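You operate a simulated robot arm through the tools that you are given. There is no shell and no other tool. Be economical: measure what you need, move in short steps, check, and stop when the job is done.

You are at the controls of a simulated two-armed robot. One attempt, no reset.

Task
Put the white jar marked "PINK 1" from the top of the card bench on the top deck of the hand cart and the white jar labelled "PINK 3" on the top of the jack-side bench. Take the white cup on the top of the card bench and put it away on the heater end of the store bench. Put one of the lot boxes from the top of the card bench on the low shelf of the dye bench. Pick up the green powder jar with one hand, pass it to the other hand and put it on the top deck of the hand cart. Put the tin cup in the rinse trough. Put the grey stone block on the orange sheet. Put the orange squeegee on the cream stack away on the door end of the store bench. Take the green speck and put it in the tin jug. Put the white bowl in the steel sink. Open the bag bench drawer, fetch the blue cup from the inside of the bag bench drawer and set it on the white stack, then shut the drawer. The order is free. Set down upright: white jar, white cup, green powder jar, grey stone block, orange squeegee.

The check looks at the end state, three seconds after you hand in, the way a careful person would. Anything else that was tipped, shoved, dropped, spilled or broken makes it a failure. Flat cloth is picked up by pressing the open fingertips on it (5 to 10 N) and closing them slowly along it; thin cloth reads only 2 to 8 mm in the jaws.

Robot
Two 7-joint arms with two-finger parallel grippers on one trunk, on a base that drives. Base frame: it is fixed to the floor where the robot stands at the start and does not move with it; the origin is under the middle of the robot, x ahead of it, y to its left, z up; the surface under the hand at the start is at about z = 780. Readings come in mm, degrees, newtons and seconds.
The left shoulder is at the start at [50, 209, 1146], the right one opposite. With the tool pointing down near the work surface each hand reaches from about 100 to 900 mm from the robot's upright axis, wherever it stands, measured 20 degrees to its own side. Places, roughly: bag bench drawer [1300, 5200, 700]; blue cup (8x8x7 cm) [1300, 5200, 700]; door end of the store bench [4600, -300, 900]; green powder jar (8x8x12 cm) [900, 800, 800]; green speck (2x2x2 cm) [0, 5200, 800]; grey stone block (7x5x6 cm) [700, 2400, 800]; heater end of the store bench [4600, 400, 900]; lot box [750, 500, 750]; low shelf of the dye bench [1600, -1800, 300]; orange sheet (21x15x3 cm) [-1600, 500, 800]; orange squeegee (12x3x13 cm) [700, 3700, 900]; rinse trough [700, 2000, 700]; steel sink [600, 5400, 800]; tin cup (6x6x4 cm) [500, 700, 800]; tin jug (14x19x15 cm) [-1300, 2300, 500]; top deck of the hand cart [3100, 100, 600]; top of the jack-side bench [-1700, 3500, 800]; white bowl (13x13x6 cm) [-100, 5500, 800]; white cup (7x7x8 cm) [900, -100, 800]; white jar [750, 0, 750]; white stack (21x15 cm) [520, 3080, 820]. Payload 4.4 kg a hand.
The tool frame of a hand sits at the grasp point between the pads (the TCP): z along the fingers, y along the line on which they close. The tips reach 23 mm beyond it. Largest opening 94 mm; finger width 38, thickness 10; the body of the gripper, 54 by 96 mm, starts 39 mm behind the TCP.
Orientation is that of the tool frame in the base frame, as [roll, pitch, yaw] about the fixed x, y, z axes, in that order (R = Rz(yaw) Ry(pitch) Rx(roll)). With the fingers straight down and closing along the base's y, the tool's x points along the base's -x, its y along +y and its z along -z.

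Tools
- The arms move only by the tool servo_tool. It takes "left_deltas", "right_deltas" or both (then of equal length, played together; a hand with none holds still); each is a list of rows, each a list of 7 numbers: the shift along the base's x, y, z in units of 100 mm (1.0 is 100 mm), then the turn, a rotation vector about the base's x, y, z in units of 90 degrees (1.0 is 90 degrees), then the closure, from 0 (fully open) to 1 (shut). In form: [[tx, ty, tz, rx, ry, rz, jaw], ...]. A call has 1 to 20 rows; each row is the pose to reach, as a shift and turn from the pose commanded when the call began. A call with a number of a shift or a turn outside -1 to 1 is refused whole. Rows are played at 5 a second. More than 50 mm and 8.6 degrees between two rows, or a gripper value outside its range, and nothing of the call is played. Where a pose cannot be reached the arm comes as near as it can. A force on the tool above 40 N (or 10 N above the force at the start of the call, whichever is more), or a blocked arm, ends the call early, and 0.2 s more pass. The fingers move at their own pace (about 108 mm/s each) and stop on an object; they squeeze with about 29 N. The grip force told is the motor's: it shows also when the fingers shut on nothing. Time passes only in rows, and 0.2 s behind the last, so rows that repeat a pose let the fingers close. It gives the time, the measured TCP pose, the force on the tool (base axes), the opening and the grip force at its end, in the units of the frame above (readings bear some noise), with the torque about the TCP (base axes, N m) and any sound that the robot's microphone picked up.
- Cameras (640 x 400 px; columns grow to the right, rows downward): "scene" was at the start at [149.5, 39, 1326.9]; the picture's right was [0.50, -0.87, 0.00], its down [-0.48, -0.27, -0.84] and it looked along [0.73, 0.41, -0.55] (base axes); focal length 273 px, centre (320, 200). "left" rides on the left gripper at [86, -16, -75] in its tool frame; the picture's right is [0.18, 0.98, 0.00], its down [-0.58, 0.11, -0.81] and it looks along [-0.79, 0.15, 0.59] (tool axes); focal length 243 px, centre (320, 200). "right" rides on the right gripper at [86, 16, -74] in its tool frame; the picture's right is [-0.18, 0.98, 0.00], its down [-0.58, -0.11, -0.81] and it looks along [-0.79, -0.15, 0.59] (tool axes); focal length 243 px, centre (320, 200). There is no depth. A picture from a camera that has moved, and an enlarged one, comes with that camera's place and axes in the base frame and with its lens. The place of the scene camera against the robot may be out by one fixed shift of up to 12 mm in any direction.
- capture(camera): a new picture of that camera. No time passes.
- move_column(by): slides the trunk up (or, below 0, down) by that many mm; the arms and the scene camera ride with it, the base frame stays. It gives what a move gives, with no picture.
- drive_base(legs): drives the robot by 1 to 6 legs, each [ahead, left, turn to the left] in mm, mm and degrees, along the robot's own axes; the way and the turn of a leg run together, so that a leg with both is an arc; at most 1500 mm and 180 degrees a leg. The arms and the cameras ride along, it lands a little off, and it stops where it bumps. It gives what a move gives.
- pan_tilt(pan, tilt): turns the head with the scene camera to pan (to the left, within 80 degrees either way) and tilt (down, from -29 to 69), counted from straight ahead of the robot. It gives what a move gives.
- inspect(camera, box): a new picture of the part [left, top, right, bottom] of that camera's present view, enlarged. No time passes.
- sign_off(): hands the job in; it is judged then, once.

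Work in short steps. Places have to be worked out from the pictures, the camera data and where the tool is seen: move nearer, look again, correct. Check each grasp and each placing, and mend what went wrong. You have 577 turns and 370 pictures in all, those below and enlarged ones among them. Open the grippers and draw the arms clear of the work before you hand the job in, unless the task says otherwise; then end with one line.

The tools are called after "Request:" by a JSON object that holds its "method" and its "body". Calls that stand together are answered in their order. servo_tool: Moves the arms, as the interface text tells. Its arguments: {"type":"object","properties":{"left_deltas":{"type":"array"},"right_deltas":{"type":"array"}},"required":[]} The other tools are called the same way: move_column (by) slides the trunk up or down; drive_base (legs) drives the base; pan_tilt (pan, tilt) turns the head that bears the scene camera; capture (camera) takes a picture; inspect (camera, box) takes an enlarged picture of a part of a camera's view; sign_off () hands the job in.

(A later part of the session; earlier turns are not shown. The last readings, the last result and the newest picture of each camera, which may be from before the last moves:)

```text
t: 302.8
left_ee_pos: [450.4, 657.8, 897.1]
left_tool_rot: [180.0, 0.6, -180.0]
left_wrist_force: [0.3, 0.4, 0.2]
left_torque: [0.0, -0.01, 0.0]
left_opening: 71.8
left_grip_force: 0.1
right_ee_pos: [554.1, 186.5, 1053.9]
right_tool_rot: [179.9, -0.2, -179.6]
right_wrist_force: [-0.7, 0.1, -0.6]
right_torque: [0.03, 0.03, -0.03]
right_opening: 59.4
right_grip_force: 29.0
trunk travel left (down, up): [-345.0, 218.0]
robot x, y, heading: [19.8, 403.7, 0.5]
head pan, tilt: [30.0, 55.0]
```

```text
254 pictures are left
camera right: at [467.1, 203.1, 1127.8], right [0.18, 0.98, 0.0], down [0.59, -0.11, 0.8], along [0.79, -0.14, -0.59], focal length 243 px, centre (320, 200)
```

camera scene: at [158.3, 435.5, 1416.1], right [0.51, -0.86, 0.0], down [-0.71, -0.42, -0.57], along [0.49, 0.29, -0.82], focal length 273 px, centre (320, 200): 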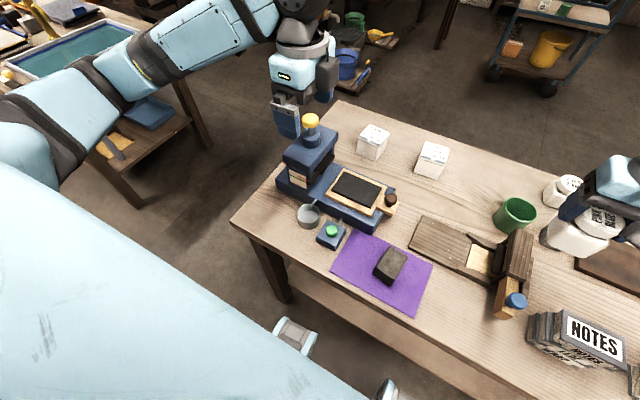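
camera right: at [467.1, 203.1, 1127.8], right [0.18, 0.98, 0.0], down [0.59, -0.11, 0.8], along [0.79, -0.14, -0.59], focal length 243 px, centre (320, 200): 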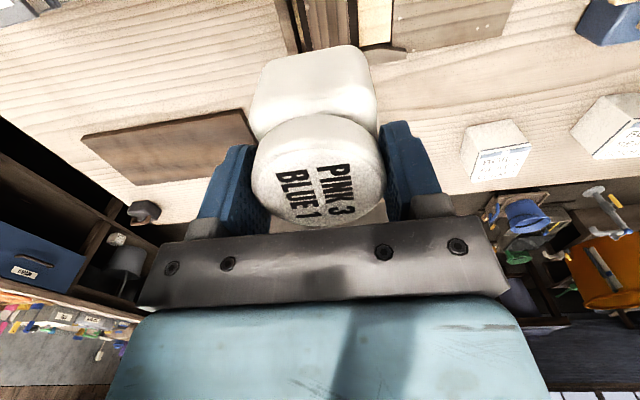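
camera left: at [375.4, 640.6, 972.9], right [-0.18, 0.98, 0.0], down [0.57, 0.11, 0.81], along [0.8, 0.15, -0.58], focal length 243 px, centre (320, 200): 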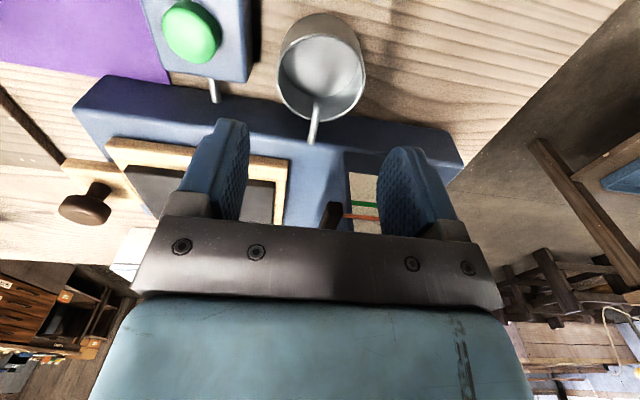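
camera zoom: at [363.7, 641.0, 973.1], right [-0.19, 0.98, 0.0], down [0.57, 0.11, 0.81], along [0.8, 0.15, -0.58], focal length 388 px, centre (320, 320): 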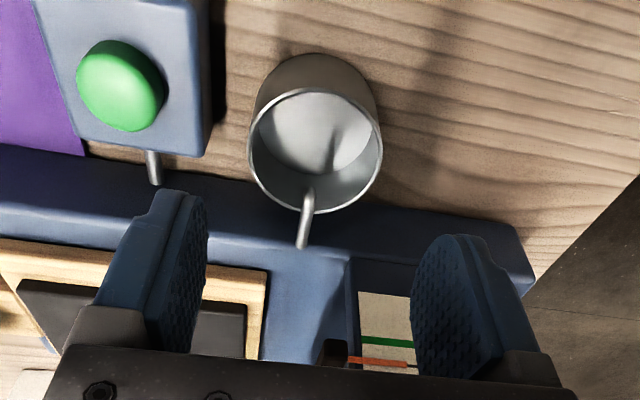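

Now aligned: cup (454,656) vs hand (450,657). Descend cautiously to z≈833.

Request:
{"method": "servo_tool", "body": {"left_deltas": [[0, 0, -0.15, 0, 0, 0, 0.24], [0, 0, -0.3, 0, 0, 0, 0.24], [0, 0, -0.45, 0, 0, 0, 0.24], [0, 0, -0.55, 0, 0, 0, 0.24]]}}

Request:
{"method": "inspect", "body": {"camera": "left", "box": [120, 0, 520, 250]}}

Request:
{"method": "inspect", "body": {"camera": "scene", "box": [250, 120, 370, 260]}}

```text
t: 303.8
left_ee_pos: [450.8, 656.7, 842.0]
left_tool_rot: [-179.9, 0.5, -179.9]
left_wrist_force: [-0.2, 0.4, 0.9]
left_torque: [0.01, 0.01, 0.0]
left_opening: 71.5
left_grip_force: 0.1
right_ee_pos: [553.3, 188.3, 1053.9]
right_tool_rot: [179.9, -0.2, -179.6]
right_wrist_force: [1.1, -0.1, -2.4]
right_torque: [0.0, -0.01, -0.01]
right_opening: 59.9
right_grip_force: 29.0
trunk travel left (down, up): [-345.0, 218.0]
robot x, y, heading: [24.4, 403.1, 0.2]
head pan, tilt: [30.0, 55.0]
```

```text
1.60 times, centred on (320, 125) of left
camera zoom: at [364.3, 640.0, 916.9], right [-0.19, 0.98, 0.0], down [0.57, 0.11, 0.81], along [0.8, 0.15, -0.58], focal length 388 px, centre (320, 320)
```

zoom: 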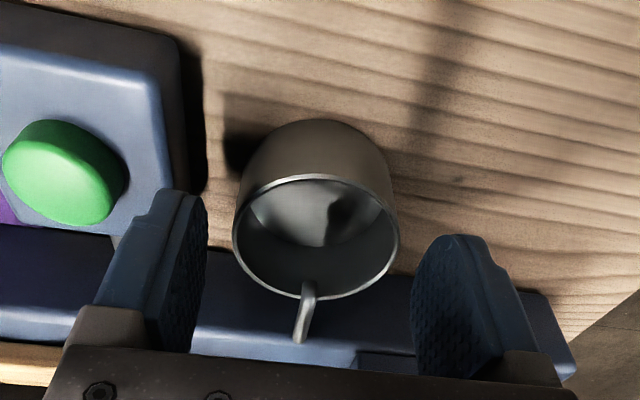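

```text
2.86 times, centred on (310, 190) of scene
camera zoom: at [158.3, 435.7, 1416.1], right [0.51, -0.86, 0.0], down [-0.7, -0.42, -0.57], along [0.49, 0.29, -0.82], focal length 781 px, centre (349, 229)
```

zoom: 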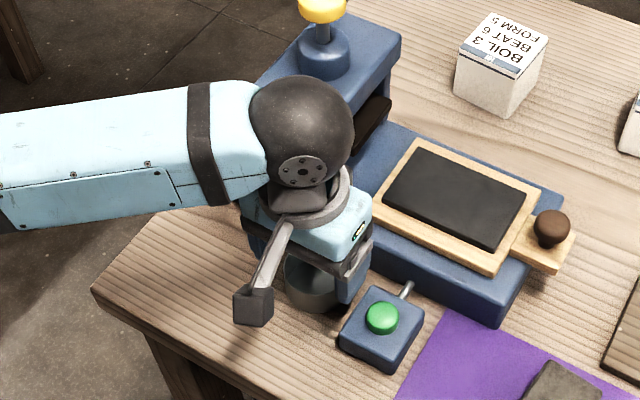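

Perfectly centred. Down 11 mm, close, then slide toward −x.

Request:
{"method": "servo_tool", "body": {"left_deltas": [[0, 0, -0.06, 0, 0, 0, 0.24], [0, 0, -0.12, 0, 0, 0, 0.24], [0, 0, -0.12, 0, 0, 0, 0.5], [0, 0, -0.12, 0, 0, 0, 1], [0, 0, -0.12, 0, 0, 0, 1]]}}

Request:
{"method": "servo_tool", "body": {"left_deltas": [[-0.2, 0, 0.0, 0, 0, 0, 1], [-0.4, 0, 0.0, 0, 0, 0, 1], [-0.65, 0, 0, 0, 0, 0, 1]]}}

Request:
{"method": "inspect", "body": {"camera": "left", "box": [120, 0, 520, 250]}}

```text
t: 305.0
left_ee_pos: [452.0, 657.2, 830.2]
left_tool_rot: [180.0, 0.5, -179.9]
left_wrist_force: [0.1, -1.0, 0.7]
left_torque: [-0.02, -0.02, 0.0]
left_opening: 58.8
left_grip_force: 28.9
right_ee_pos: [553.2, 188.2, 1054.4]
right_tool_rot: [179.9, -0.2, -179.7]
right_wrist_force: [0.2, -0.3, -1.6]
right_torque: [-0.03, -0.01, 0.02]
right_opening: 59.7
right_grip_force: 28.8
trunk travel left (down, up): [-345.0, 218.0]
robot x, y, heading: [28.0, 401.6, 0.4]
head pan, tilt: [30.0, 55.0]
```

```text
t: 305.8
left_ee_pos: [387.9, 655.4, 832.5]
left_tool_rot: [-179.9, 0.6, -179.8]
left_wrist_force: [-0.7, 0.3, -0.4]
left_torque: [-0.02, 0.01, 0.03]
left_opening: 58.7
left_grip_force: 28.4
right_ee_pos: [553.0, 188.0, 1054.5]
right_tool_rot: [179.9, -0.2, -179.6]
right_wrist_force: [-0.5, 0.2, -1.5]
right_torque: [-0.03, -0.01, 0.03]
right_opening: 59.8
right_grip_force: 28.9
trunk travel left (down, up): [-345.0, 218.0]
robot x, y, heading: [25.5, 401.7, 0.5]
head pan, tilt: [30.0, 55.0]
```

```text
1.60 times, centred on (320, 125) of left
camera zoom: at [298.5, 640.1, 906.4], right [-0.19, 0.98, 0.0], down [0.57, 0.11, 0.81], along [0.8, 0.15, -0.58], focal length 388 px, centre (320, 320)
```

zoom: 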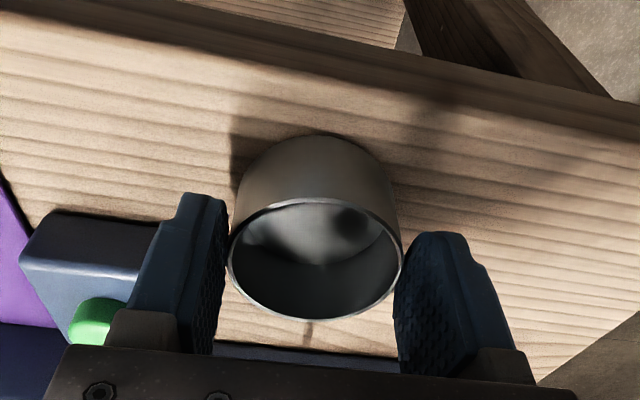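

Cup is clear of the spout. Lift and drive left toward the rinse trough bench.

Request:
{"method": "servo_tool", "body": {"left_deltas": [[0, 0, 0.4, 0, 0, 0, 1], [0, 0, 0.8, 0, 0, 0, 1], [0, 0, 1, 0, 0, 0, 1]]}}

Request:
{"method": "servo_tool", "body": {"left_deltas": [[0, 0, 0.4, 0, 0, 0, 1], [0, 0, 0.8, 0, 0, 0, 1], [0, 0, 1, 0, 0, 0, 1]], "right_deltas": [[-0.3, 0, 0, 0, 0, 0, 1], [-0.6, 0, 0, 0, 0, 0, 1], [-0.9, 0, 0, 0, 0, 0, 1]]}}

Request:
{"method": "drive_base", "body": {"legs": [[-80, 0, 0], [0, 900, 0]]}}

Request:
{"method": "pan_tilt", "body": {"pan": 35, "tilt": 35}}

Request:
{"method": "capture", "body": {"camera": "scene"}}

```text
t: 306.6
left_ee_pos: [387.3, 657.9, 932.4]
left_tool_rot: [180.0, 0.5, -180.0]
left_wrist_force: [-0.4, -0.3, 0.0]
left_torque: [-0.03, -0.01, -0.02]
left_opening: 58.7
left_grip_force: 28.7
right_ee_pos: [554.2, 187.9, 1055.3]
right_tool_rot: [180.0, -0.3, -179.6]
right_wrist_force: [0.5, 0.5, -1.6]
right_torque: [0.01, -0.01, 0.0]
right_opening: 59.7
right_grip_force: 28.9
trunk travel left (down, up): [-345.0, 218.0]
robot x, y, heading: [25.8, 402.3, 0.5]
head pan, tilt: [30.0, 55.0]
```

```text
t: 307.4
left_ee_pos: [388.5, 656.3, 1030.2]
left_tool_rot: [180.0, 0.6, -179.9]
left_wrist_force: [-0.2, 0.9, -0.6]
left_torque: [-0.02, -0.01, 0.03]
left_opening: 58.6
left_grip_force: 29.1
right_ee_pos: [465.2, 185.1, 1054.6]
right_tool_rot: [179.9, -0.2, -179.5]
right_wrist_force: [-1.0, 0.7, -2.3]
right_torque: [0.0, -0.03, -0.01]
right_opening: 59.5
right_grip_force: 29.6
trunk travel left (down, up): [-345.0, 218.0]
robot x, y, heading: [21.2, 401.5, 0.6]
head pan, tilt: [30.0, 55.0]
```

```text
t: 316.4
left_ee_pos: [303.1, 1564.5, 1029.8]
left_tool_rot: [180.0, 0.5, 179.6]
left_wrist_force: [0.2, -0.7, 0.2]
left_torque: [0.02, 0.0, 0.01]
left_opening: 58.6
left_grip_force: 28.9
right_ee_pos: [378.4, 1093.6, 1054.4]
right_tool_rot: [179.9, -0.2, -180.0]
right_wrist_force: [0.1, 0.4, -1.2]
right_torque: [-0.02, -0.02, 0.0]
right_opening: 59.5
right_grip_force: 28.7
trunk travel left (down, up): [-345.0, 218.0]
robot x, y, heading: [-62.3, 1316.0, 0.3]
head pan, tilt: [30.0, 55.0]
```

```text
t: 317.2
left_ee_pos: [304.9, 1563.6, 1029.4]
left_tool_rot: [180.0, 0.5, 179.6]
left_wrist_force: [0.8, -0.2, -1.6]
left_torque: [0.01, -0.02, 0.01]
left_opening: 58.5
left_grip_force: 28.7
right_ee_pos: [377.7, 1093.7, 1055.0]
right_tool_rot: [179.8, -0.2, 179.9]
right_wrist_force: [0.1, -0.5, -1.2]
right_torque: [-0.01, 0.01, 0.0]
right_opening: 59.6
right_grip_force: 28.7
trunk travel left (down, up): [-345.0, 218.0]
robot x, y, heading: [-62.1, 1313.9, -0.0]
head pan, tilt: [35.0, 35.0]
```

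```text
250 pictures are left
camera scene: at [81.9, 1359.1, 1444.2], right [0.58, -0.82, 0.0], down [-0.47, -0.33, -0.82], along [0.67, 0.47, -0.57], focal length 273 px, centre (320, 200)
```

scene: 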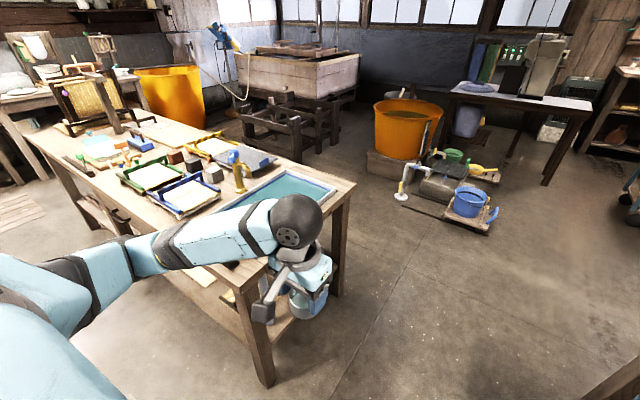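

The dip bench starts at y≈1840, x 320–1027, with the rinse trough near (770,2010). I strafe further left.

Request:
{"method": "drive_base", "body": {"legs": [[0, 450, 0]]}}

Request:
{"method": "pan_tilt", "body": {"pan": 15, "tilt": 45}}

Request:
{"method": "capture", "body": {"camera": "scene"}}

```text
t: 321.6
left_ee_pos: [298.1, 2014.0, 1029.1]
left_tool_rot: [-180.0, 0.4, -179.8]
left_wrist_force: [-0.1, 0.1, -0.3]
left_torque: [0.0, 0.01, -0.04]
left_opening: 58.4
left_grip_force: 29.1
right_ee_pos: [375.3, 1542.7, 1054.6]
right_tool_rot: [179.9, -0.2, -179.5]
right_wrist_force: [-0.4, -0.6, -1.8]
right_torque: [-0.01, -0.02, -0.02]
right_opening: 59.7
right_grip_force: 29.0
trunk travel left (down, up): [-345.0, 218.0]
robot x, y, heading: [-66.4, 1759.5, 0.5]
head pan, tilt: [35.0, 35.0]
```

```text
t: 322.5
left_ee_pos: [299.0, 2013.6, 1030.7]
left_tool_rot: [-180.0, 0.5, -179.8]
left_wrist_force: [-1.0, 0.6, 0.2]
left_torque: [-0.02, 0.0, -0.01]
left_opening: 58.8
left_grip_force: 28.9
right_ee_pos: [376.5, 1542.8, 1055.5]
right_tool_rot: [179.9, -0.2, -179.5]
right_wrist_force: [0.0, 0.0, -1.8]
right_torque: [0.02, 0.0, 0.02]
right_opening: 59.6
right_grip_force: 29.0
trunk travel left (down, up): [-345.0, 218.0]
robot x, y, heading: [-68.3, 1762.3, 0.8]
head pan, tilt: [15.0, 45.0]
```

```text
249 pictures are left
camera scene: at [84.6, 1777.3, 1429.5], right [0.27, -0.96, 0.0], down [-0.68, -0.19, -0.71], along [0.68, 0.19, -0.71], focal length 273 px, centre (320, 200)
```

scene: 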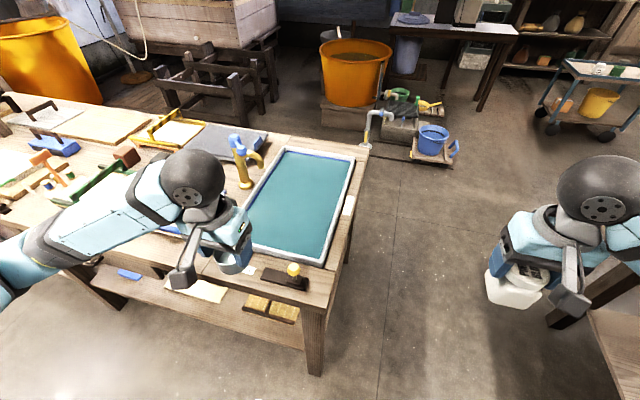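

The trough spans x 480–940, y 1880–2115. I move the left hand with the cup to (600,2000).

Request:
{"method": "servo_tool", "body": {"left_deltas": [[0.4, 0, 0, 0, 0, 0, 1], [0.8, 0, 0, 0, 0, 0, 1], [1, 0, 0, 0, 0, 0, 1]]}}

Request:
{"method": "servo_tool", "body": {"left_deltas": [[0.4, 0, 0, 0, 0, 0, 1], [0.8, 0, 0, 0, 0, 0, 1], [1, 0, 0, 0, 0, 0, 1]]}}

Request:
{"method": "servo_tool", "body": {"left_deltas": [[0.4, 0, -0.2, 0, 0, 0, 1], [0.8, -0.1, -0.4, 0, 0, 0, 1], [1, -0.1, -0.8, 0, 0, 0, 1]]}}

Request:
{"method": "capture", "body": {"camera": "scene"}}

Request:
{"method": "capture", "body": {"camera": "left"}}

```text
t: 323.3
left_ee_pos: [400.3, 2013.0, 1029.6]
left_tool_rot: [179.9, 0.5, -179.7]
left_wrist_force: [-0.6, 0.3, -0.3]
left_torque: [-0.03, -0.01, -0.02]
left_opening: 59.1
left_grip_force: 29.1
right_ee_pos: [376.1, 1543.0, 1055.2]
right_tool_rot: [179.9, -0.3, -179.6]
right_wrist_force: [0.5, -0.7, -1.0]
right_torque: [0.02, 0.03, 0.0]
right_opening: 59.9
right_grip_force: 28.7
trunk travel left (down, up): [-345.0, 218.0]
robot x, y, heading: [-67.1, 1759.7, 0.4]
head pan, tilt: [15.0, 45.0]
```

```text
t: 324.1
left_ee_pos: [498.3, 2014.3, 1028.5]
left_tool_rot: [-180.0, 0.6, -179.7]
left_wrist_force: [0.0, -0.8, -0.8]
left_torque: [0.02, 0.03, 0.02]
left_opening: 58.4
left_grip_force: 29.1
right_ee_pos: [377.1, 1543.7, 1054.5]
right_tool_rot: [179.9, -0.2, -179.4]
right_wrist_force: [-0.4, -0.5, -2.4]
right_torque: [-0.01, -0.07, -0.04]
right_opening: 59.6
right_grip_force: 29.0
trunk travel left (down, up): [-345.0, 218.0]
robot x, y, heading: [-69.0, 1760.7, 0.5]
head pan, tilt: [15.0, 45.0]
```

```text
t: 324.9
left_ee_pos: [597.6, 2006.4, 950.3]
left_tool_rot: [180.0, 0.5, -179.9]
left_wrist_force: [-0.1, 0.5, -1.1]
left_torque: [0.02, 0.01, 0.05]
left_opening: 58.6
left_grip_force: 29.2
right_ee_pos: [376.5, 1543.7, 1054.2]
right_tool_rot: [180.0, -0.3, -179.4]
right_wrist_force: [0.1, -0.7, -1.5]
right_torque: [0.01, 0.01, -0.03]
right_opening: 59.5
right_grip_force: 29.4
trunk travel left (down, up): [-345.0, 218.0]
robot x, y, heading: [-67.5, 1762.7, 0.6]
head pan, tilt: [15.0, 45.0]
```

```text
248 pictures are left
camera scene: at [85.5, 1777.8, 1429.4], right [0.27, -0.96, 0.0], down [-0.68, -0.19, -0.71], along [0.68, 0.19, -0.71], focal length 273 px, centre (320, 200)
```

scene: 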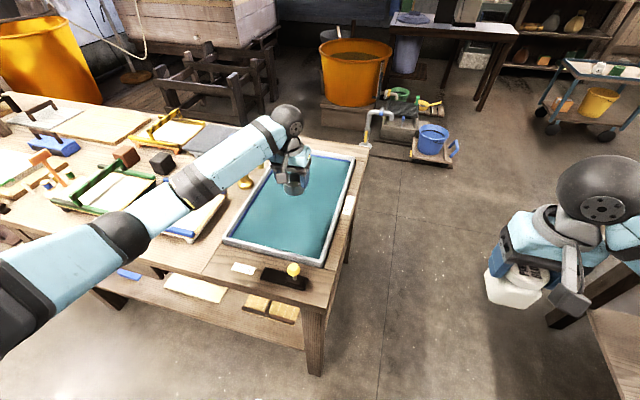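

```text
247 pictures are left
camera left: at [510.9, 1989.1, 1023.4], right [-0.19, 0.98, 0.0], down [0.57, 0.11, 0.81], along [0.8, 0.15, -0.58], focal length 243 px, centre (320, 200)
```

left: 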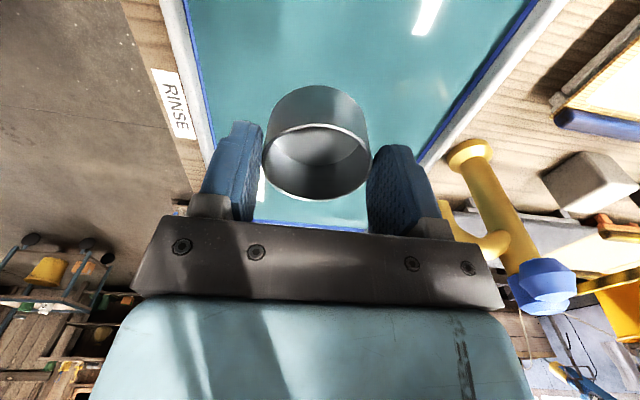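

Lower the cup into the trough, slowly at the end.

Request:
{"method": "servo_tool", "body": {"left_deltas": [[0, 0, -0.4, 0, 0, 0, 1], [0, 0, -0.8, 0, 0, 0, 1], [0, 0, -1, 0, 0, 0, 1]]}}

Request:
{"method": "servo_tool", "body": {"left_deltas": [[0, 0, -0.08, 0, 0, 0, 1], [0, 0, -0.16, 0, 0, 0, 1], [0, 0, -0.24, 0, 0, 0, 1], [0, 0, -0.32, 0, 0, 0, 1], [0, 0, -0.4, 0, 0, 0, 1]]}}

Request:
{"method": "capture", "body": {"camera": "left"}}

```text
t: 325.7
left_ee_pos: [598.0, 2005.1, 848.5]
left_tool_rot: [-179.9, 0.6, -179.7]
left_wrist_force: [0.2, -0.5, -1.2]
left_torque: [-0.03, 0.01, 0.01]
left_opening: 58.6
left_grip_force: 28.8
right_ee_pos: [376.8, 1543.4, 1054.1]
right_tool_rot: [179.9, -0.1, -179.5]
right_wrist_force: [-0.1, -0.7, -1.2]
right_torque: [0.01, 0.0, 0.05]
right_opening: 59.8
right_grip_force: 28.6
trunk travel left (down, up): [-345.0, 218.0]
robot x, y, heading: [-66.6, 1762.1, 0.7]
head pan, tilt: [15.0, 45.0]
```

```text
t: 326.9
left_ee_pos: [599.0, 2003.9, 809.3]
left_tool_rot: [-179.9, 0.5, -179.8]
left_wrist_force: [0.0, 0.0, -0.4]
left_torque: [-0.02, 0.0, -0.02]
left_opening: 58.2
left_grip_force: 28.9
right_ee_pos: [376.0, 1541.7, 1054.1]
right_tool_rot: [179.9, -0.2, -179.5]
right_wrist_force: [0.1, -0.3, -0.8]
right_torque: [-0.04, 0.02, -0.01]
right_opening: 59.9
right_grip_force: 28.8
trunk travel left (down, up): [-345.0, 218.0]
robot x, y, heading: [-65.9, 1759.1, 0.6]
head pan, tilt: [15.0, 45.0]
```

```text
246 pictures are left
camera left: at [511.2, 1987.9, 884.3], right [-0.19, 0.98, 0.0], down [0.57, 0.11, 0.81], along [0.8, 0.15, -0.58], focal length 243 px, centre (320, 200)
```

left: 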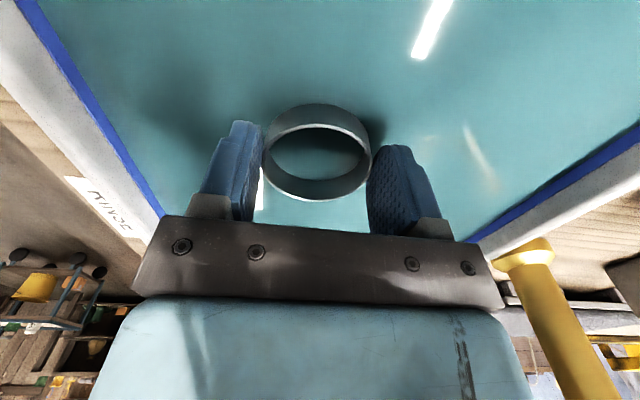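

The cup is entering the water. Continue down.

Request:
{"method": "servo_tool", "body": {"left_deltas": [[0, 0, -0.08, 0, 0, 0, 1], [0, 0, -0.16, 0, 0, 0, 1], [0, 0, -0.24, 0, 0, 0, 1], [0, 0, -0.32, 0, 0, 0, 1], [0, 0, -0.4, 0, 0, 0, 1], [0, 0, -0.46, 0, 0, 0, 1]]}}

Request:
{"method": "capture", "body": {"camera": "left"}}

```text
t: 328.3
left_ee_pos: [598.7, 2003.1, 762.4]
left_tool_rot: [-180.0, 0.5, -179.8]
left_wrist_force: [-0.6, -0.2, 0.4]
left_torque: [0.03, 0.02, 0.0]
left_opening: 58.6
left_grip_force: 29.1
right_ee_pos: [375.9, 1543.1, 1056.2]
right_tool_rot: [179.9, -0.3, -179.5]
right_wrist_force: [0.6, -0.4, -1.6]
right_torque: [-0.01, -0.01, 0.03]
right_opening: 59.2
right_grip_force: 29.2
trunk travel left (down, up): [-345.0, 218.0]
robot x, y, heading: [-64.4, 1758.6, 0.8]
head pan, tilt: [15.0, 45.0]
```

```text
245 pictures are left
camera left: at [511.6, 1987.2, 837.3], right [-0.19, 0.98, 0.0], down [0.57, 0.11, 0.81], along [0.8, 0.15, -0.58], focal length 243 px, centre (320, 200)
```

left: 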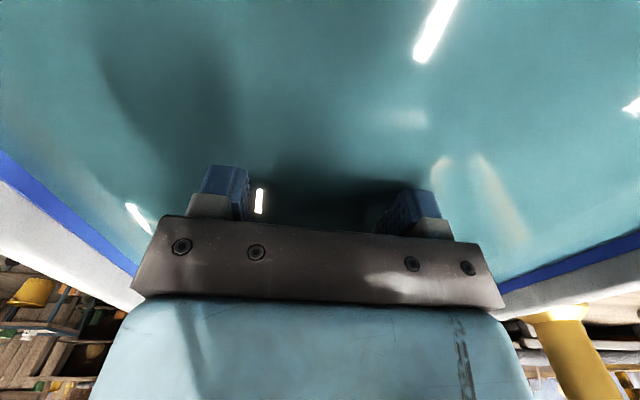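

Request:
{"method": "servo_tool", "body": {"left_deltas": [[0, 0, -0.07, 0, 0, 0, 1], [0, 0, -0.14, 0, 0, 0, 1], [0, 0, -0.2, 0, 0, 0, 1], [0, 0, -0.26, 0, 0, 0, 1], [0, 0, -0.32, 0, 0, 0, 1]]}}

```text
t: 329.2
left_ee_pos: [603.2, 2002.6, 750.8]
left_tool_rot: [-179.9, 1.4, -179.8]
left_wrist_force: [-6.1, -0.8, 25.6]
left_torque: [0.21, 0.31, 0.03]
left_opening: 58.4
left_grip_force: 29.4
right_ee_pos: [374.0, 1543.6, 1055.0]
right_tool_rot: [179.9, -0.3, -179.4]
right_wrist_force: [0.3, 0.4, -2.8]
right_torque: [-0.02, 0.02, 0.02]
right_opening: 59.6
right_grip_force: 29.4
trunk travel left (down, up): [-345.0, 218.0]
robot x, y, heading: [-65.0, 1761.2, 0.7]
head pan, tilt: [15.0, 45.0]
stopped in row 4 (left hand): the force on the tool passed its limit at 46 N (the readings are from after the stop); the commanded pose is now the measured one
```

The cup is on the trough floor (z≈700). Ease up, open, and rise.

Request:
{"method": "servo_tool", "body": {"left_deltas": [[-0.03, 0, 0.03, 0, 0, 0, 1], [-0.03, 0, 0.03, 0, 0, 0, 0.6], [-0.03, 0, 0.03, 0, 0, 0, 0.1], [-0.03, 0, 0.03, 0, 0, 0, 0], [-0.03, 0, 0.3, 0, 0, 0, 0], [-0.03, 0, 0.7, 0, 0, 0, 0], [-0.03, 0, 1, 0, 0, 0, 0]]}}

Request:
{"method": "servo_tool", "body": {"left_deltas": [[0, 0, 0.4, 0, 0, 0, 0], [0, 0, 0.8, 0, 0, 0, 0], [0, 0, 1, 0, 0, 0, 0]]}}

Request:
{"method": "capture", "body": {"camera": "left"}}

Request:
{"method": "capture", "body": {"camera": "scene"}}

```text
t: 330.8
left_ee_pos: [597.6, 2002.9, 847.1]
left_tool_rot: [-179.9, 0.9, -179.9]
left_wrist_force: [-0.4, -0.1, 0.0]
left_torque: [-0.03, -0.01, 0.0]
left_opening: 94.1
left_grip_force: 0.0
right_ee_pos: [375.6, 1543.8, 1055.5]
right_tool_rot: [179.9, -0.1, -179.5]
right_wrist_force: [-0.6, 0.5, -1.8]
right_torque: [0.0, -0.05, 0.0]
right_opening: 59.6
right_grip_force: 28.6
trunk travel left (down, up): [-345.0, 218.0]
robot x, y, heading: [-65.8, 1759.6, 0.7]
head pan, tilt: [15.0, 45.0]
```

```text
t: 331.6
left_ee_pos: [596.5, 2003.4, 944.8]
left_tool_rot: [-179.9, 0.9, -179.8]
left_wrist_force: [-0.1, 0.0, 0.0]
left_torque: [-0.01, -0.02, 0.03]
left_opening: 94.1
left_grip_force: 0.0
right_ee_pos: [376.6, 1543.8, 1054.1]
right_tool_rot: [179.8, -0.2, -179.4]
right_wrist_force: [0.2, 0.2, -2.6]
right_torque: [0.01, -0.02, -0.03]
right_opening: 59.7
right_grip_force: 28.9
trunk travel left (down, up): [-345.0, 218.0]
robot x, y, heading: [-66.7, 1759.4, 0.9]
head pan, tilt: [15.0, 45.0]
```

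```text
244 pictures are left
camera left: at [508.7, 1986.7, 1019.8], right [-0.19, 0.98, 0.0], down [0.57, 0.11, 0.82], along [0.8, 0.15, -0.58], focal length 243 px, centre (320, 200)
```

left: 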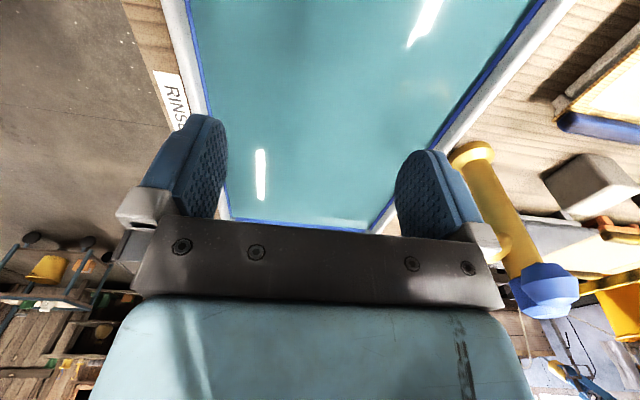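

```text
243 pictures are left
camera scene: at [84.4, 1777.3, 1429.5], right [0.27, -0.96, 0.0], down [-0.68, -0.19, -0.71], along [0.68, 0.19, -0.71], focal length 273 px, centre (320, 200)
```

scene: 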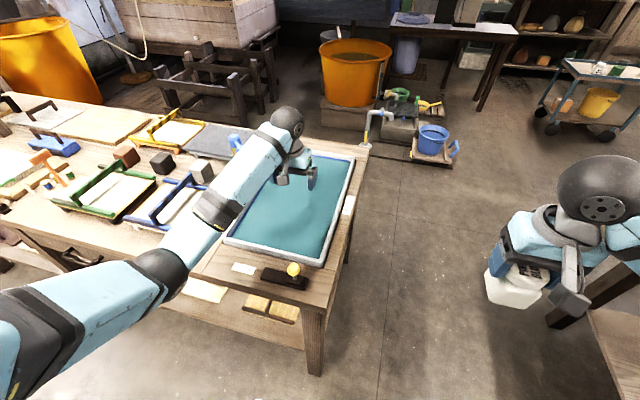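

The cup lies submerged in the trough. I raise the left hand over the tap height and drive left toward the grey block (~(684,2379)).

Request:
{"method": "servo_tool", "body": {"left_deltas": [[0, 0, 0.4, 0, 0, 0, 0], [0, 0, 0.8, 0, 0, 0, 0], [0, 0, 1, 0, 0, 0, 0]]}}

Request:
{"method": "move_column", "body": {"by": 100}}

Request:
{"method": "drive_base", "body": {"legs": [[0, 360, 0]]}}

Request:
{"method": "capture", "body": {"camera": "left"}}

Request:
{"method": "capture", "body": {"camera": "scene"}}

```text
t: 332.4
left_ee_pos: [595.6, 2003.9, 1047.5]
left_tool_rot: [-179.9, 1.0, -179.8]
left_wrist_force: [-0.9, -0.4, -0.3]
left_torque: [-0.01, -0.01, 0.0]
left_opening: 93.9
left_grip_force: 0.1
right_ee_pos: [376.0, 1542.7, 1053.8]
right_tool_rot: [179.9, -0.2, -179.5]
right_wrist_force: [0.5, 0.3, -2.5]
right_torque: [0.01, 0.02, 0.02]
right_opening: 59.7
right_grip_force: 29.3
trunk travel left (down, up): [-345.0, 218.0]
robot x, y, heading: [-67.3, 1760.3, 0.9]
head pan, tilt: [15.0, 45.0]
```

```text
t: 333.7
left_ee_pos: [595.9, 2004.4, 1146.2]
left_tool_rot: [-179.9, 0.8, -179.7]
left_wrist_force: [-0.1, -0.1, -0.6]
left_torque: [0.0, -0.02, -0.02]
left_opening: 93.9
left_grip_force: 0.2
right_ee_pos: [376.4, 1542.7, 1154.1]
right_tool_rot: [180.0, -0.2, -179.5]
right_wrist_force: [0.4, 0.3, -1.3]
right_torque: [-0.01, 0.01, 0.02]
right_opening: 59.8
right_grip_force: 29.1
trunk travel left (down, up): [-445.0, 118.0]
robot x, y, heading: [-65.0, 1757.5, 0.8]
head pan, tilt: [15.0, 45.0]
```

```text
t: 337.4
left_ee_pos: [593.4, 2364.0, 1146.5]
left_tool_rot: [-179.9, 1.0, -179.9]
left_wrist_force: [0.0, 0.1, -0.4]
left_torque: [-0.03, 0.01, 0.0]
left_opening: 94.3
left_grip_force: 0.1
right_ee_pos: [371.0, 1904.4, 1154.3]
right_tool_rot: [179.9, -0.3, -179.4]
right_wrist_force: [0.1, 0.4, -1.1]
right_torque: [0.03, -0.04, -0.03]
right_opening: 59.4
right_grip_force: 29.2
trunk travel left (down, up): [-445.0, 118.0]
robot x, y, heading: [-70.4, 2120.7, 0.9]
head pan, tilt: [15.0, 45.0]
```

```text
242 pictures are left
camera left: at [504.5, 2347.2, 1220.7], right [-0.19, 0.98, 0.0], down [0.57, 0.11, 0.82], along [0.8, 0.15, -0.58], focal length 243 px, centre (320, 200)
```

left: 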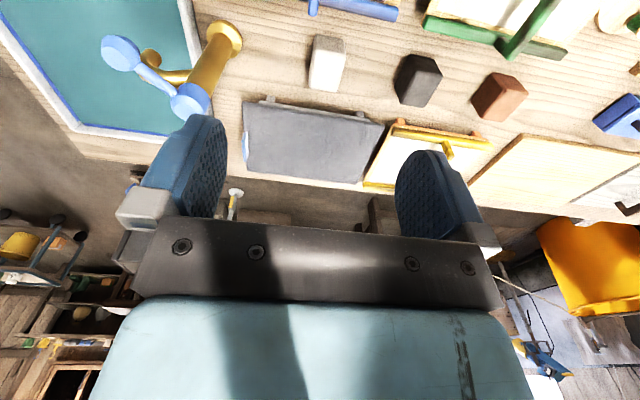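

```text
241 pictures are left
camera scene: at [80.1, 2137.3, 1529.5], right [0.27, -0.96, 0.0], down [-0.68, -0.19, -0.71], along [0.68, 0.19, -0.71], focal length 273 px, centre (320, 200)
```

scene: 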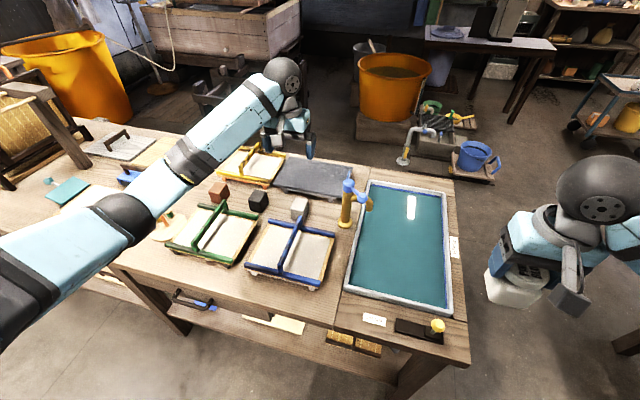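

Grey block ≈(683,2388). Move over it and descend to look.

Request:
{"method": "servo_tool", "body": {"left_deltas": [[0.3, 0.1, -0.3, 0, -0.01, 0, 0], [0.6, 0.2, -0.6, 0, -0.01, 0, 0], [0.88, 0.24, -0.95, 0, -0.01, 0, 0]]}}

Request:
{"method": "servo_tool", "body": {"left_deltas": [[0, 0, -0.4, 0, 0, 0, 0], [0, 0, -0.8, 0, 0, 0, 0]]}}

Request:
{"method": "capture", "body": {"camera": "left"}}

```text
t: 338.2
left_ee_pos: [683.9, 2386.2, 1052.8]
left_tool_rot: [-179.8, 1.8, -179.8]
left_wrist_force: [0.9, -0.2, -0.2]
left_torque: [-0.01, -0.02, -0.01]
left_opening: 94.1
left_grip_force: 0.1
right_ee_pos: [371.7, 1902.6, 1154.8]
right_tool_rot: [179.9, -0.2, -179.5]
right_wrist_force: [-0.2, 0.1, -0.7]
right_torque: [0.02, 0.01, 0.01]
right_opening: 59.5
right_grip_force: 29.9
trunk travel left (down, up): [-445.0, 118.0]
robot x, y, heading: [-70.3, 2117.0, 0.6]
head pan, tilt: [15.0, 45.0]
```

```text
t: 338.9
left_ee_pos: [680.7, 2384.9, 971.8]
left_tool_rot: [-179.9, 1.9, -179.8]
left_wrist_force: [-0.1, 0.2, -0.1]
left_torque: [-0.01, -0.03, 0.0]
left_opening: 93.9
left_grip_force: 0.0
right_ee_pos: [370.6, 1903.1, 1155.1]
right_tool_rot: [179.9, -0.2, -179.4]
right_wrist_force: [1.5, 0.3, -2.4]
right_torque: [0.0, -0.02, 0.0]
right_opening: 59.3
right_grip_force: 29.2
trunk travel left (down, up): [-445.0, 118.0]
robot x, y, heading: [-68.5, 2120.2, 0.8]
head pan, tilt: [15.0, 45.0]
```

```text
240 pictures are left
camera left: at [592.2, 2369.9, 1044.1], right [-0.19, 0.98, -0.01], down [0.55, 0.11, 0.82], along [0.81, 0.15, -0.57], focal length 243 px, centre (320, 200)
```

left: 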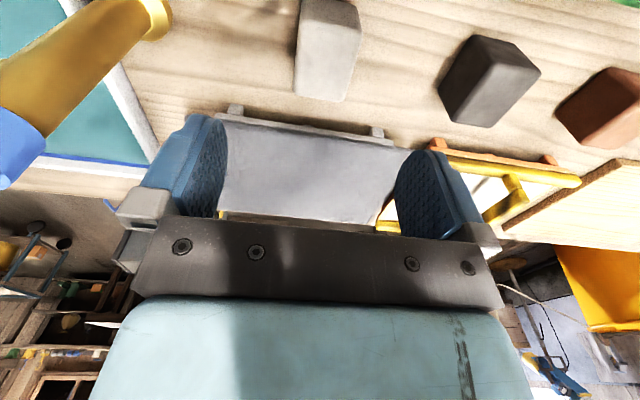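

Aligned. Straighten the tilt, shift +4 y, and descend to z≈828.

Request:
{"method": "servo_tool", "body": {"left_deltas": [[0, 0.04, -0.3, 0, 0.02, 0, 0], [0, 0.04, -0.6, 0, 0.02, 0, 0], [0, 0.04, -1, 0, 0.02, 0, 0]]}}

Request:
{"method": "servo_tool", "body": {"left_deltas": [[0, 0, -0.2, 0, 0, 0, 0], [0, 0, -0.43, 0, 0, 0, 0]]}}

Request:
{"method": "capture", "body": {"camera": "left"}}

Request:
{"method": "inspect", "body": {"camera": "scene", "box": [220, 140, 380, 290]}}

```text
t: 339.6
left_ee_pos: [680.1, 2391.1, 870.9]
left_tool_rot: [-179.9, 0.2, -179.8]
left_wrist_force: [0.2, 0.4, 0.1]
left_torque: [0.0, 0.0, -0.03]
left_opening: 94.1
left_grip_force: 0.1
right_ee_pos: [371.2, 1902.7, 1154.0]
right_tool_rot: [179.9, -0.4, -179.5]
right_wrist_force: [-1.0, 0.3, -1.5]
right_torque: [0.03, 0.0, 0.01]
right_opening: 59.7
right_grip_force: 29.4
trunk travel left (down, up): [-445.0, 118.0]
robot x, y, heading: [-71.2, 2118.9, 0.8]
head pan, tilt: [15.0, 45.0]
```

```text
t: 340.2
left_ee_pos: [679.1, 2390.5, 829.8]
left_tool_rot: [179.9, 0.1, -180.0]
left_wrist_force: [0.1, 0.1, -0.7]
left_torque: [0.01, -0.02, 0.04]
left_opening: 94.2
left_grip_force: 0.0
right_ee_pos: [371.8, 1902.6, 1155.4]
right_tool_rot: [-180.0, -0.2, -179.5]
right_wrist_force: [-0.3, 0.2, -2.1]
right_torque: [-0.02, 0.01, -0.01]
right_opening: 59.5
right_grip_force: 28.8
trunk travel left (down, up): [-445.0, 118.0]
robot x, y, heading: [-69.0, 2121.8, 0.6]
head pan, tilt: [15.0, 45.0]
```

```text
239 pictures are left
camera left: at [593.3, 2374.6, 904.5], right [-0.19, 0.98, 0.0], down [0.58, 0.11, 0.81], along [0.79, 0.15, -0.59], focal length 243 px, centre (320, 200)
```

left: 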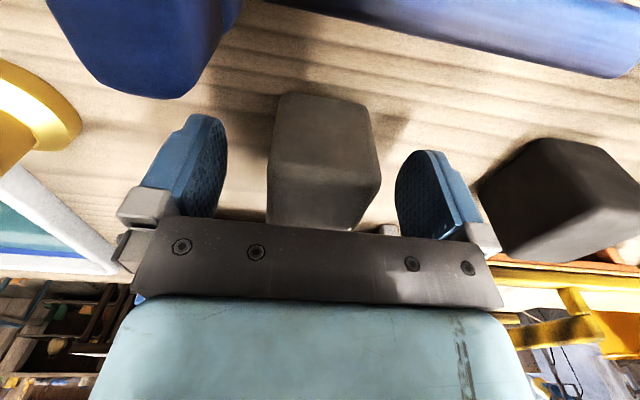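

```text
2.67 times, centred on (300, 215) of scene
camera zoom: at [80.4, 2137.2, 1529.5], right [0.27, -0.96, 0.0], down [-0.68, -0.19, -0.71], along [0.68, 0.19, -0.71], focal length 729 px, centre (373, 160)
```

zoom: 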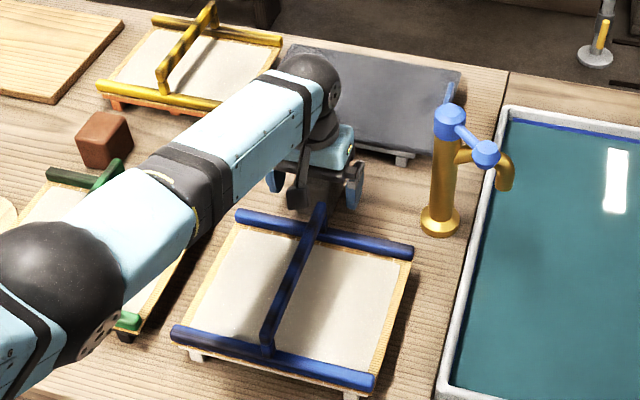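

The block's centre is ~15 mm further ahead; shift +14 in x, close, and lift.

Request:
{"method": "servo_tool", "body": {"left_deltas": [[0.14, 0, 0, 0, 0, 0, 0], [0.14, 0, -0.03, 0, 0, 0, 0], [0.14, 0, -0.03, 0, 0, 0, 1], [0.14, 0, -0.03, 0, 0, 0, 1], [0.14, 0, -0.03, 0, 0, 0, 1], [0.14, 0, -0.03, 0, 0, 0, 1]]}}

Request:
{"method": "servo_tool", "body": {"left_deltas": [[0, 0, 0.3, 0, 0, 0, 1], [0, 0, 0.7, 0, 0, 0, 1], [0, 0, 1, 0, 0, 0, 1]]}}

Request:
{"method": "servo_tool", "body": {"left_deltas": [[0, 0, 0.4, 0, 0, 0, 1], [0, 0, 0.8, 0, 0, 0, 1], [-0.3, 0, 1, 0, 0, 0, 1]]}}

Request:
{"method": "capture", "body": {"camera": "left"}}

```text
t: 341.6
left_ee_pos: [692.3, 2391.1, 824.9]
left_tool_rot: [-179.9, 0.0, -179.8]
left_wrist_force: [-0.6, 1.1, 0.0]
left_torque: [0.05, -0.09, 0.03]
left_opening: 49.9
left_grip_force: 29.0
right_ee_pos: [372.2, 1904.0, 1155.0]
right_tool_rot: [179.9, -0.2, -179.5]
right_wrist_force: [0.2, 0.1, -2.5]
right_torque: [-0.03, 0.02, 0.0]
right_opening: 59.5
right_grip_force: 29.1
trunk travel left (down, up): [-445.0, 118.0]
robot x, y, heading: [-73.5, 2117.9, 0.9]
head pan, tilt: [15.0, 45.0]
```

```text
t: 342.4
left_ee_pos: [694.9, 2390.9, 925.9]
left_tool_rot: [-179.9, 0.0, -179.8]
left_wrist_force: [-0.8, 0.0, -4.6]
left_torque: [0.0, 0.0, -0.01]
left_opening: 50.0
left_grip_force: 28.7
right_ee_pos: [372.4, 1902.4, 1153.8]
right_tool_rot: [179.9, -0.2, -179.6]
right_wrist_force: [-1.9, -0.6, -2.2]
right_torque: [0.0, -0.02, -0.01]
right_opening: 59.6
right_grip_force: 29.0
trunk travel left (down, up): [-445.0, 118.0]
robot x, y, heading: [-72.0, 2120.6, 0.7]
head pan, tilt: [15.0, 45.0]
```

```text
t: 343.2
left_ee_pos: [663.9, 2392.5, 1025.3]
left_tool_rot: [-179.9, 0.0, -179.8]
left_wrist_force: [0.0, 0.2, -4.6]
left_torque: [0.04, 0.0, 0.01]
left_opening: 49.8
left_grip_force: 29.3
right_ee_pos: [371.0, 1903.8, 1155.4]
right_tool_rot: [-180.0, -0.1, -179.6]
right_wrist_force: [0.6, -0.2, -1.6]
right_torque: [-0.03, 0.0, 0.02]
right_opening: 59.7
right_grip_force: 28.4
trunk travel left (down, up): [-445.0, 118.0]
robot x, y, heading: [-72.7, 2119.7, 0.6]
head pan, tilt: [15.0, 45.0]
```

```text
237 pictures are left
camera left: at [577.1, 2376.2, 1100.0], right [-0.19, 0.98, 0.0], down [0.58, 0.11, 0.81], along [0.79, 0.15, -0.59], focal length 243 px, centre (320, 200)
```

left: 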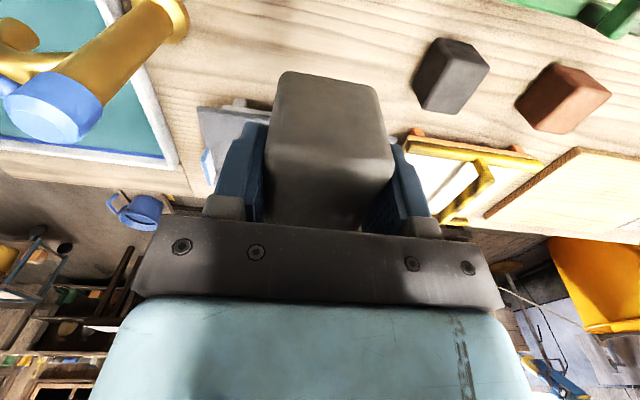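

Block held. I back off from the bench and turn around to look at the −x side of the room.

Request:
{"method": "servo_tool", "body": {"left_deltas": [[-0.4, 0, 0.3, 0, 0, 0, 1], [-0.8, 0, 0.6, 0, 0, 0, 1], [-1, 0, 0.8, 0, 0, 0, 1]]}}

Request:
{"method": "drive_base", "body": {"legs": [[-250, 0, 0], [0, 0, 90]]}}

Request:
{"method": "pan_tilt", "body": {"pan": 0, "tilt": 20}}

Request:
{"method": "capture", "body": {"camera": "scene"}}

Request:
{"method": "pan_tilt", "body": {"pan": 70, "tilt": 25}}

Request:
{"method": "capture", "body": {"camera": "scene"}}

```text
t: 344.1
left_ee_pos: [561.7, 2389.9, 1104.9]
left_tool_rot: [-179.9, 0.0, -180.0]
left_wrist_force: [-1.0, -0.2, -4.2]
left_torque: [0.0, -0.01, 0.03]
left_opening: 49.9
left_grip_force: 29.0
right_ee_pos: [372.4, 1904.1, 1154.1]
right_tool_rot: [179.8, -0.2, -179.5]
right_wrist_force: [1.1, -0.3, -2.3]
right_torque: [0.02, -0.02, -0.01]
right_opening: 59.6
right_grip_force: 28.6
trunk travel left (down, up): [-445.0, 118.0]
robot x, y, heading: [-69.5, 2116.7, 0.6]
head pan, tilt: [15.0, 45.0]
```

```text
t: 349.7
left_ee_pos: [-586.3, 2757.1, 1105.4]
left_tool_rot: [-179.9, 0.0, -90.8]
left_wrist_force: [0.7, 0.6, -4.6]
left_torque: [-0.01, 0.03, 0.03]
left_opening: 49.8
left_grip_force: 28.5
right_ee_pos: [-100.9, 2556.3, 1154.9]
right_tool_rot: [179.9, -0.2, -90.5]
right_wrist_force: [-0.5, 0.6, -2.0]
right_torque: [-0.01, 0.02, -0.01]
right_opening: 59.7
right_grip_force: 29.2
trunk travel left (down, up): [-445.0, 118.0]
robot x, y, heading: [-323.1, 2115.6, 89.6]
head pan, tilt: [15.0, 45.0]
```

```text
t: 350.6
left_ee_pos: [-585.6, 2756.1, 1104.8]
left_tool_rot: [-180.0, -0.1, -90.8]
left_wrist_force: [0.4, 0.6, -3.9]
left_torque: [-0.01, -0.02, 0.03]
left_opening: 49.8
left_grip_force: 28.6
right_ee_pos: [-98.8, 2556.4, 1154.5]
right_tool_rot: [179.9, -0.2, -90.5]
right_wrist_force: [-0.8, -0.2, -2.4]
right_torque: [-0.01, 0.02, 0.01]
right_opening: 59.5
right_grip_force: 29.0
trunk travel left (down, up): [-445.0, 118.0]
robot x, y, heading: [-324.6, 2114.6, 89.8]
head pan, tilt: [0.0, 20.0]
```

```text
236 pictures are left
camera scene: at [-318.7, 2273.9, 1568.0], right [1.0, 0.0, 0.0], down [0.0, -0.34, -0.94], along [0.0, 0.94, -0.34], focal length 273 px, centre (320, 200)
```

scene: 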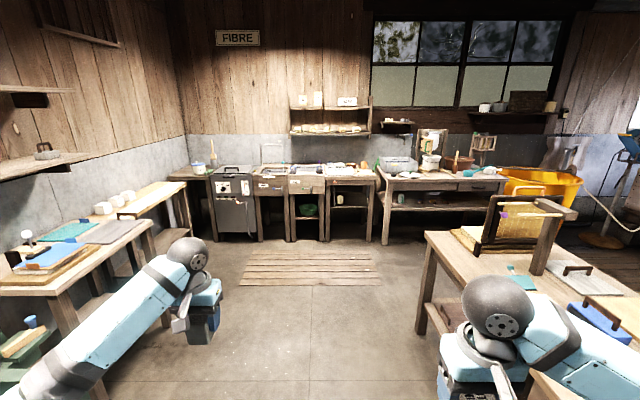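

```text
t: 352.0
left_ee_pos: [-585.6, 2755.9, 1105.9]
left_tool_rot: [-179.9, 0.0, -90.8]
left_wrist_force: [-0.3, -0.2, -4.9]
left_torque: [0.01, -0.01, 0.01]
left_opening: 49.9
left_grip_force: 28.9
right_ee_pos: [-100.4, 2556.5, 1153.8]
right_tool_rot: [179.8, -0.2, -90.5]
right_wrist_force: [-0.3, 0.0, -0.5]
right_torque: [-0.01, -0.03, 0.03]
right_opening: 59.6
right_grip_force: 29.2
trunk travel left (down, up): [-445.0, 118.0]
robot x, y, heading: [-324.5, 2116.7, 89.6]
head pan, tilt: [70.0, 25.0]
```

```text
235 pictures are left
camera scene: at [-405.6, 2212.8, 1560.0], right [0.35, 0.94, 0.0], down [0.4, -0.15, -0.91], along [-0.85, 0.31, -0.42], focal length 273 px, centre (320, 200)
```

scene: 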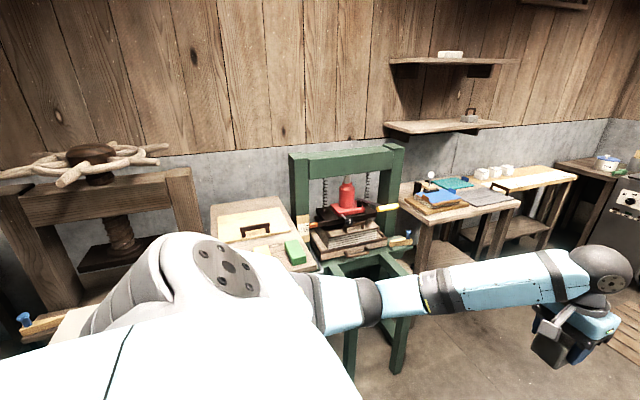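

The jack-side bench front edge is x≈−1480, y 3250–3960. I drive to it.

Request:
{"method": "drive_base", "body": {"legs": [[1380, 0, 0], [0, 0, 90], [600, 0, 0]]}}

Request:
{"method": "pan_tilt", "body": {"pan": 0, "tilt": 40}}

Request:
{"method": "capture", "body": {"camera": "scene"}}

```text
t: 365.7
left_ee_pos: [-1576.8, 3227.6, 1105.4]
left_tool_rot: [-179.9, 0.0, 0.0]
left_wrist_force: [0.1, 0.5, -4.3]
left_torque: [-0.01, 0.0, 0.0]
left_opening: 50.2
left_grip_force: 29.6
right_ee_pos: [-1384.0, 3716.4, 1154.5]
right_tool_rot: [179.9, -0.2, 0.4]
right_wrist_force: [-0.5, 0.1, -1.7]
right_torque: [-0.01, 0.0, 0.0]
right_opening: 59.4
right_grip_force: 29.0
trunk travel left (down, up): [-445.0, 118.0]
robot x, y, heading: [-942.2, 3498.4, -179.3]
head pan, tilt: [70.0, 25.0]
```

```text
t: 367.1
left_ee_pos: [-1576.4, 3228.3, 1104.8]
left_tool_rot: [-180.0, 0.0, 0.0]
left_wrist_force: [0.3, 0.4, -5.1]
left_torque: [0.0, -0.01, 0.0]
left_opening: 50.0
left_grip_force: 29.2
right_ee_pos: [-1384.9, 3715.4, 1154.9]
right_tool_rot: [179.9, -0.2, 0.4]
right_wrist_force: [0.9, 0.9, -2.5]
right_torque: [0.01, 0.0, -0.01]
right_opening: 59.7
right_grip_force: 29.1
trunk travel left (down, up): [-445.0, 118.0]
robot x, y, heading: [-944.3, 3496.5, -179.4]
head pan, tilt: [0.0, 40.0]
```

```text
234 pictures are left
camera scene: at [-1090.3, 3491.7, 1536.7], right [-0.01, 1.0, 0.0], down [0.64, 0.01, -0.77], along [-0.77, -0.01, -0.64], focal length 273 px, centre (320, 200)
```

scene: 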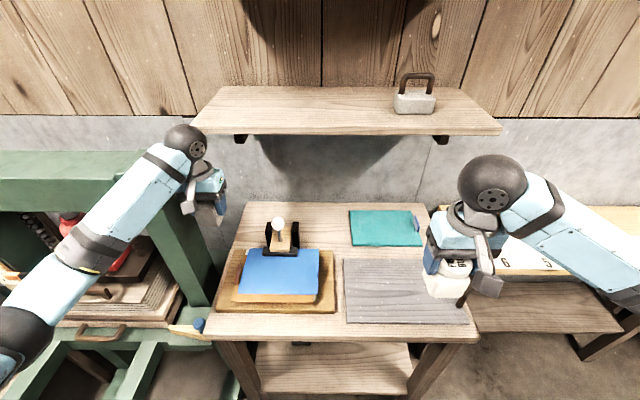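

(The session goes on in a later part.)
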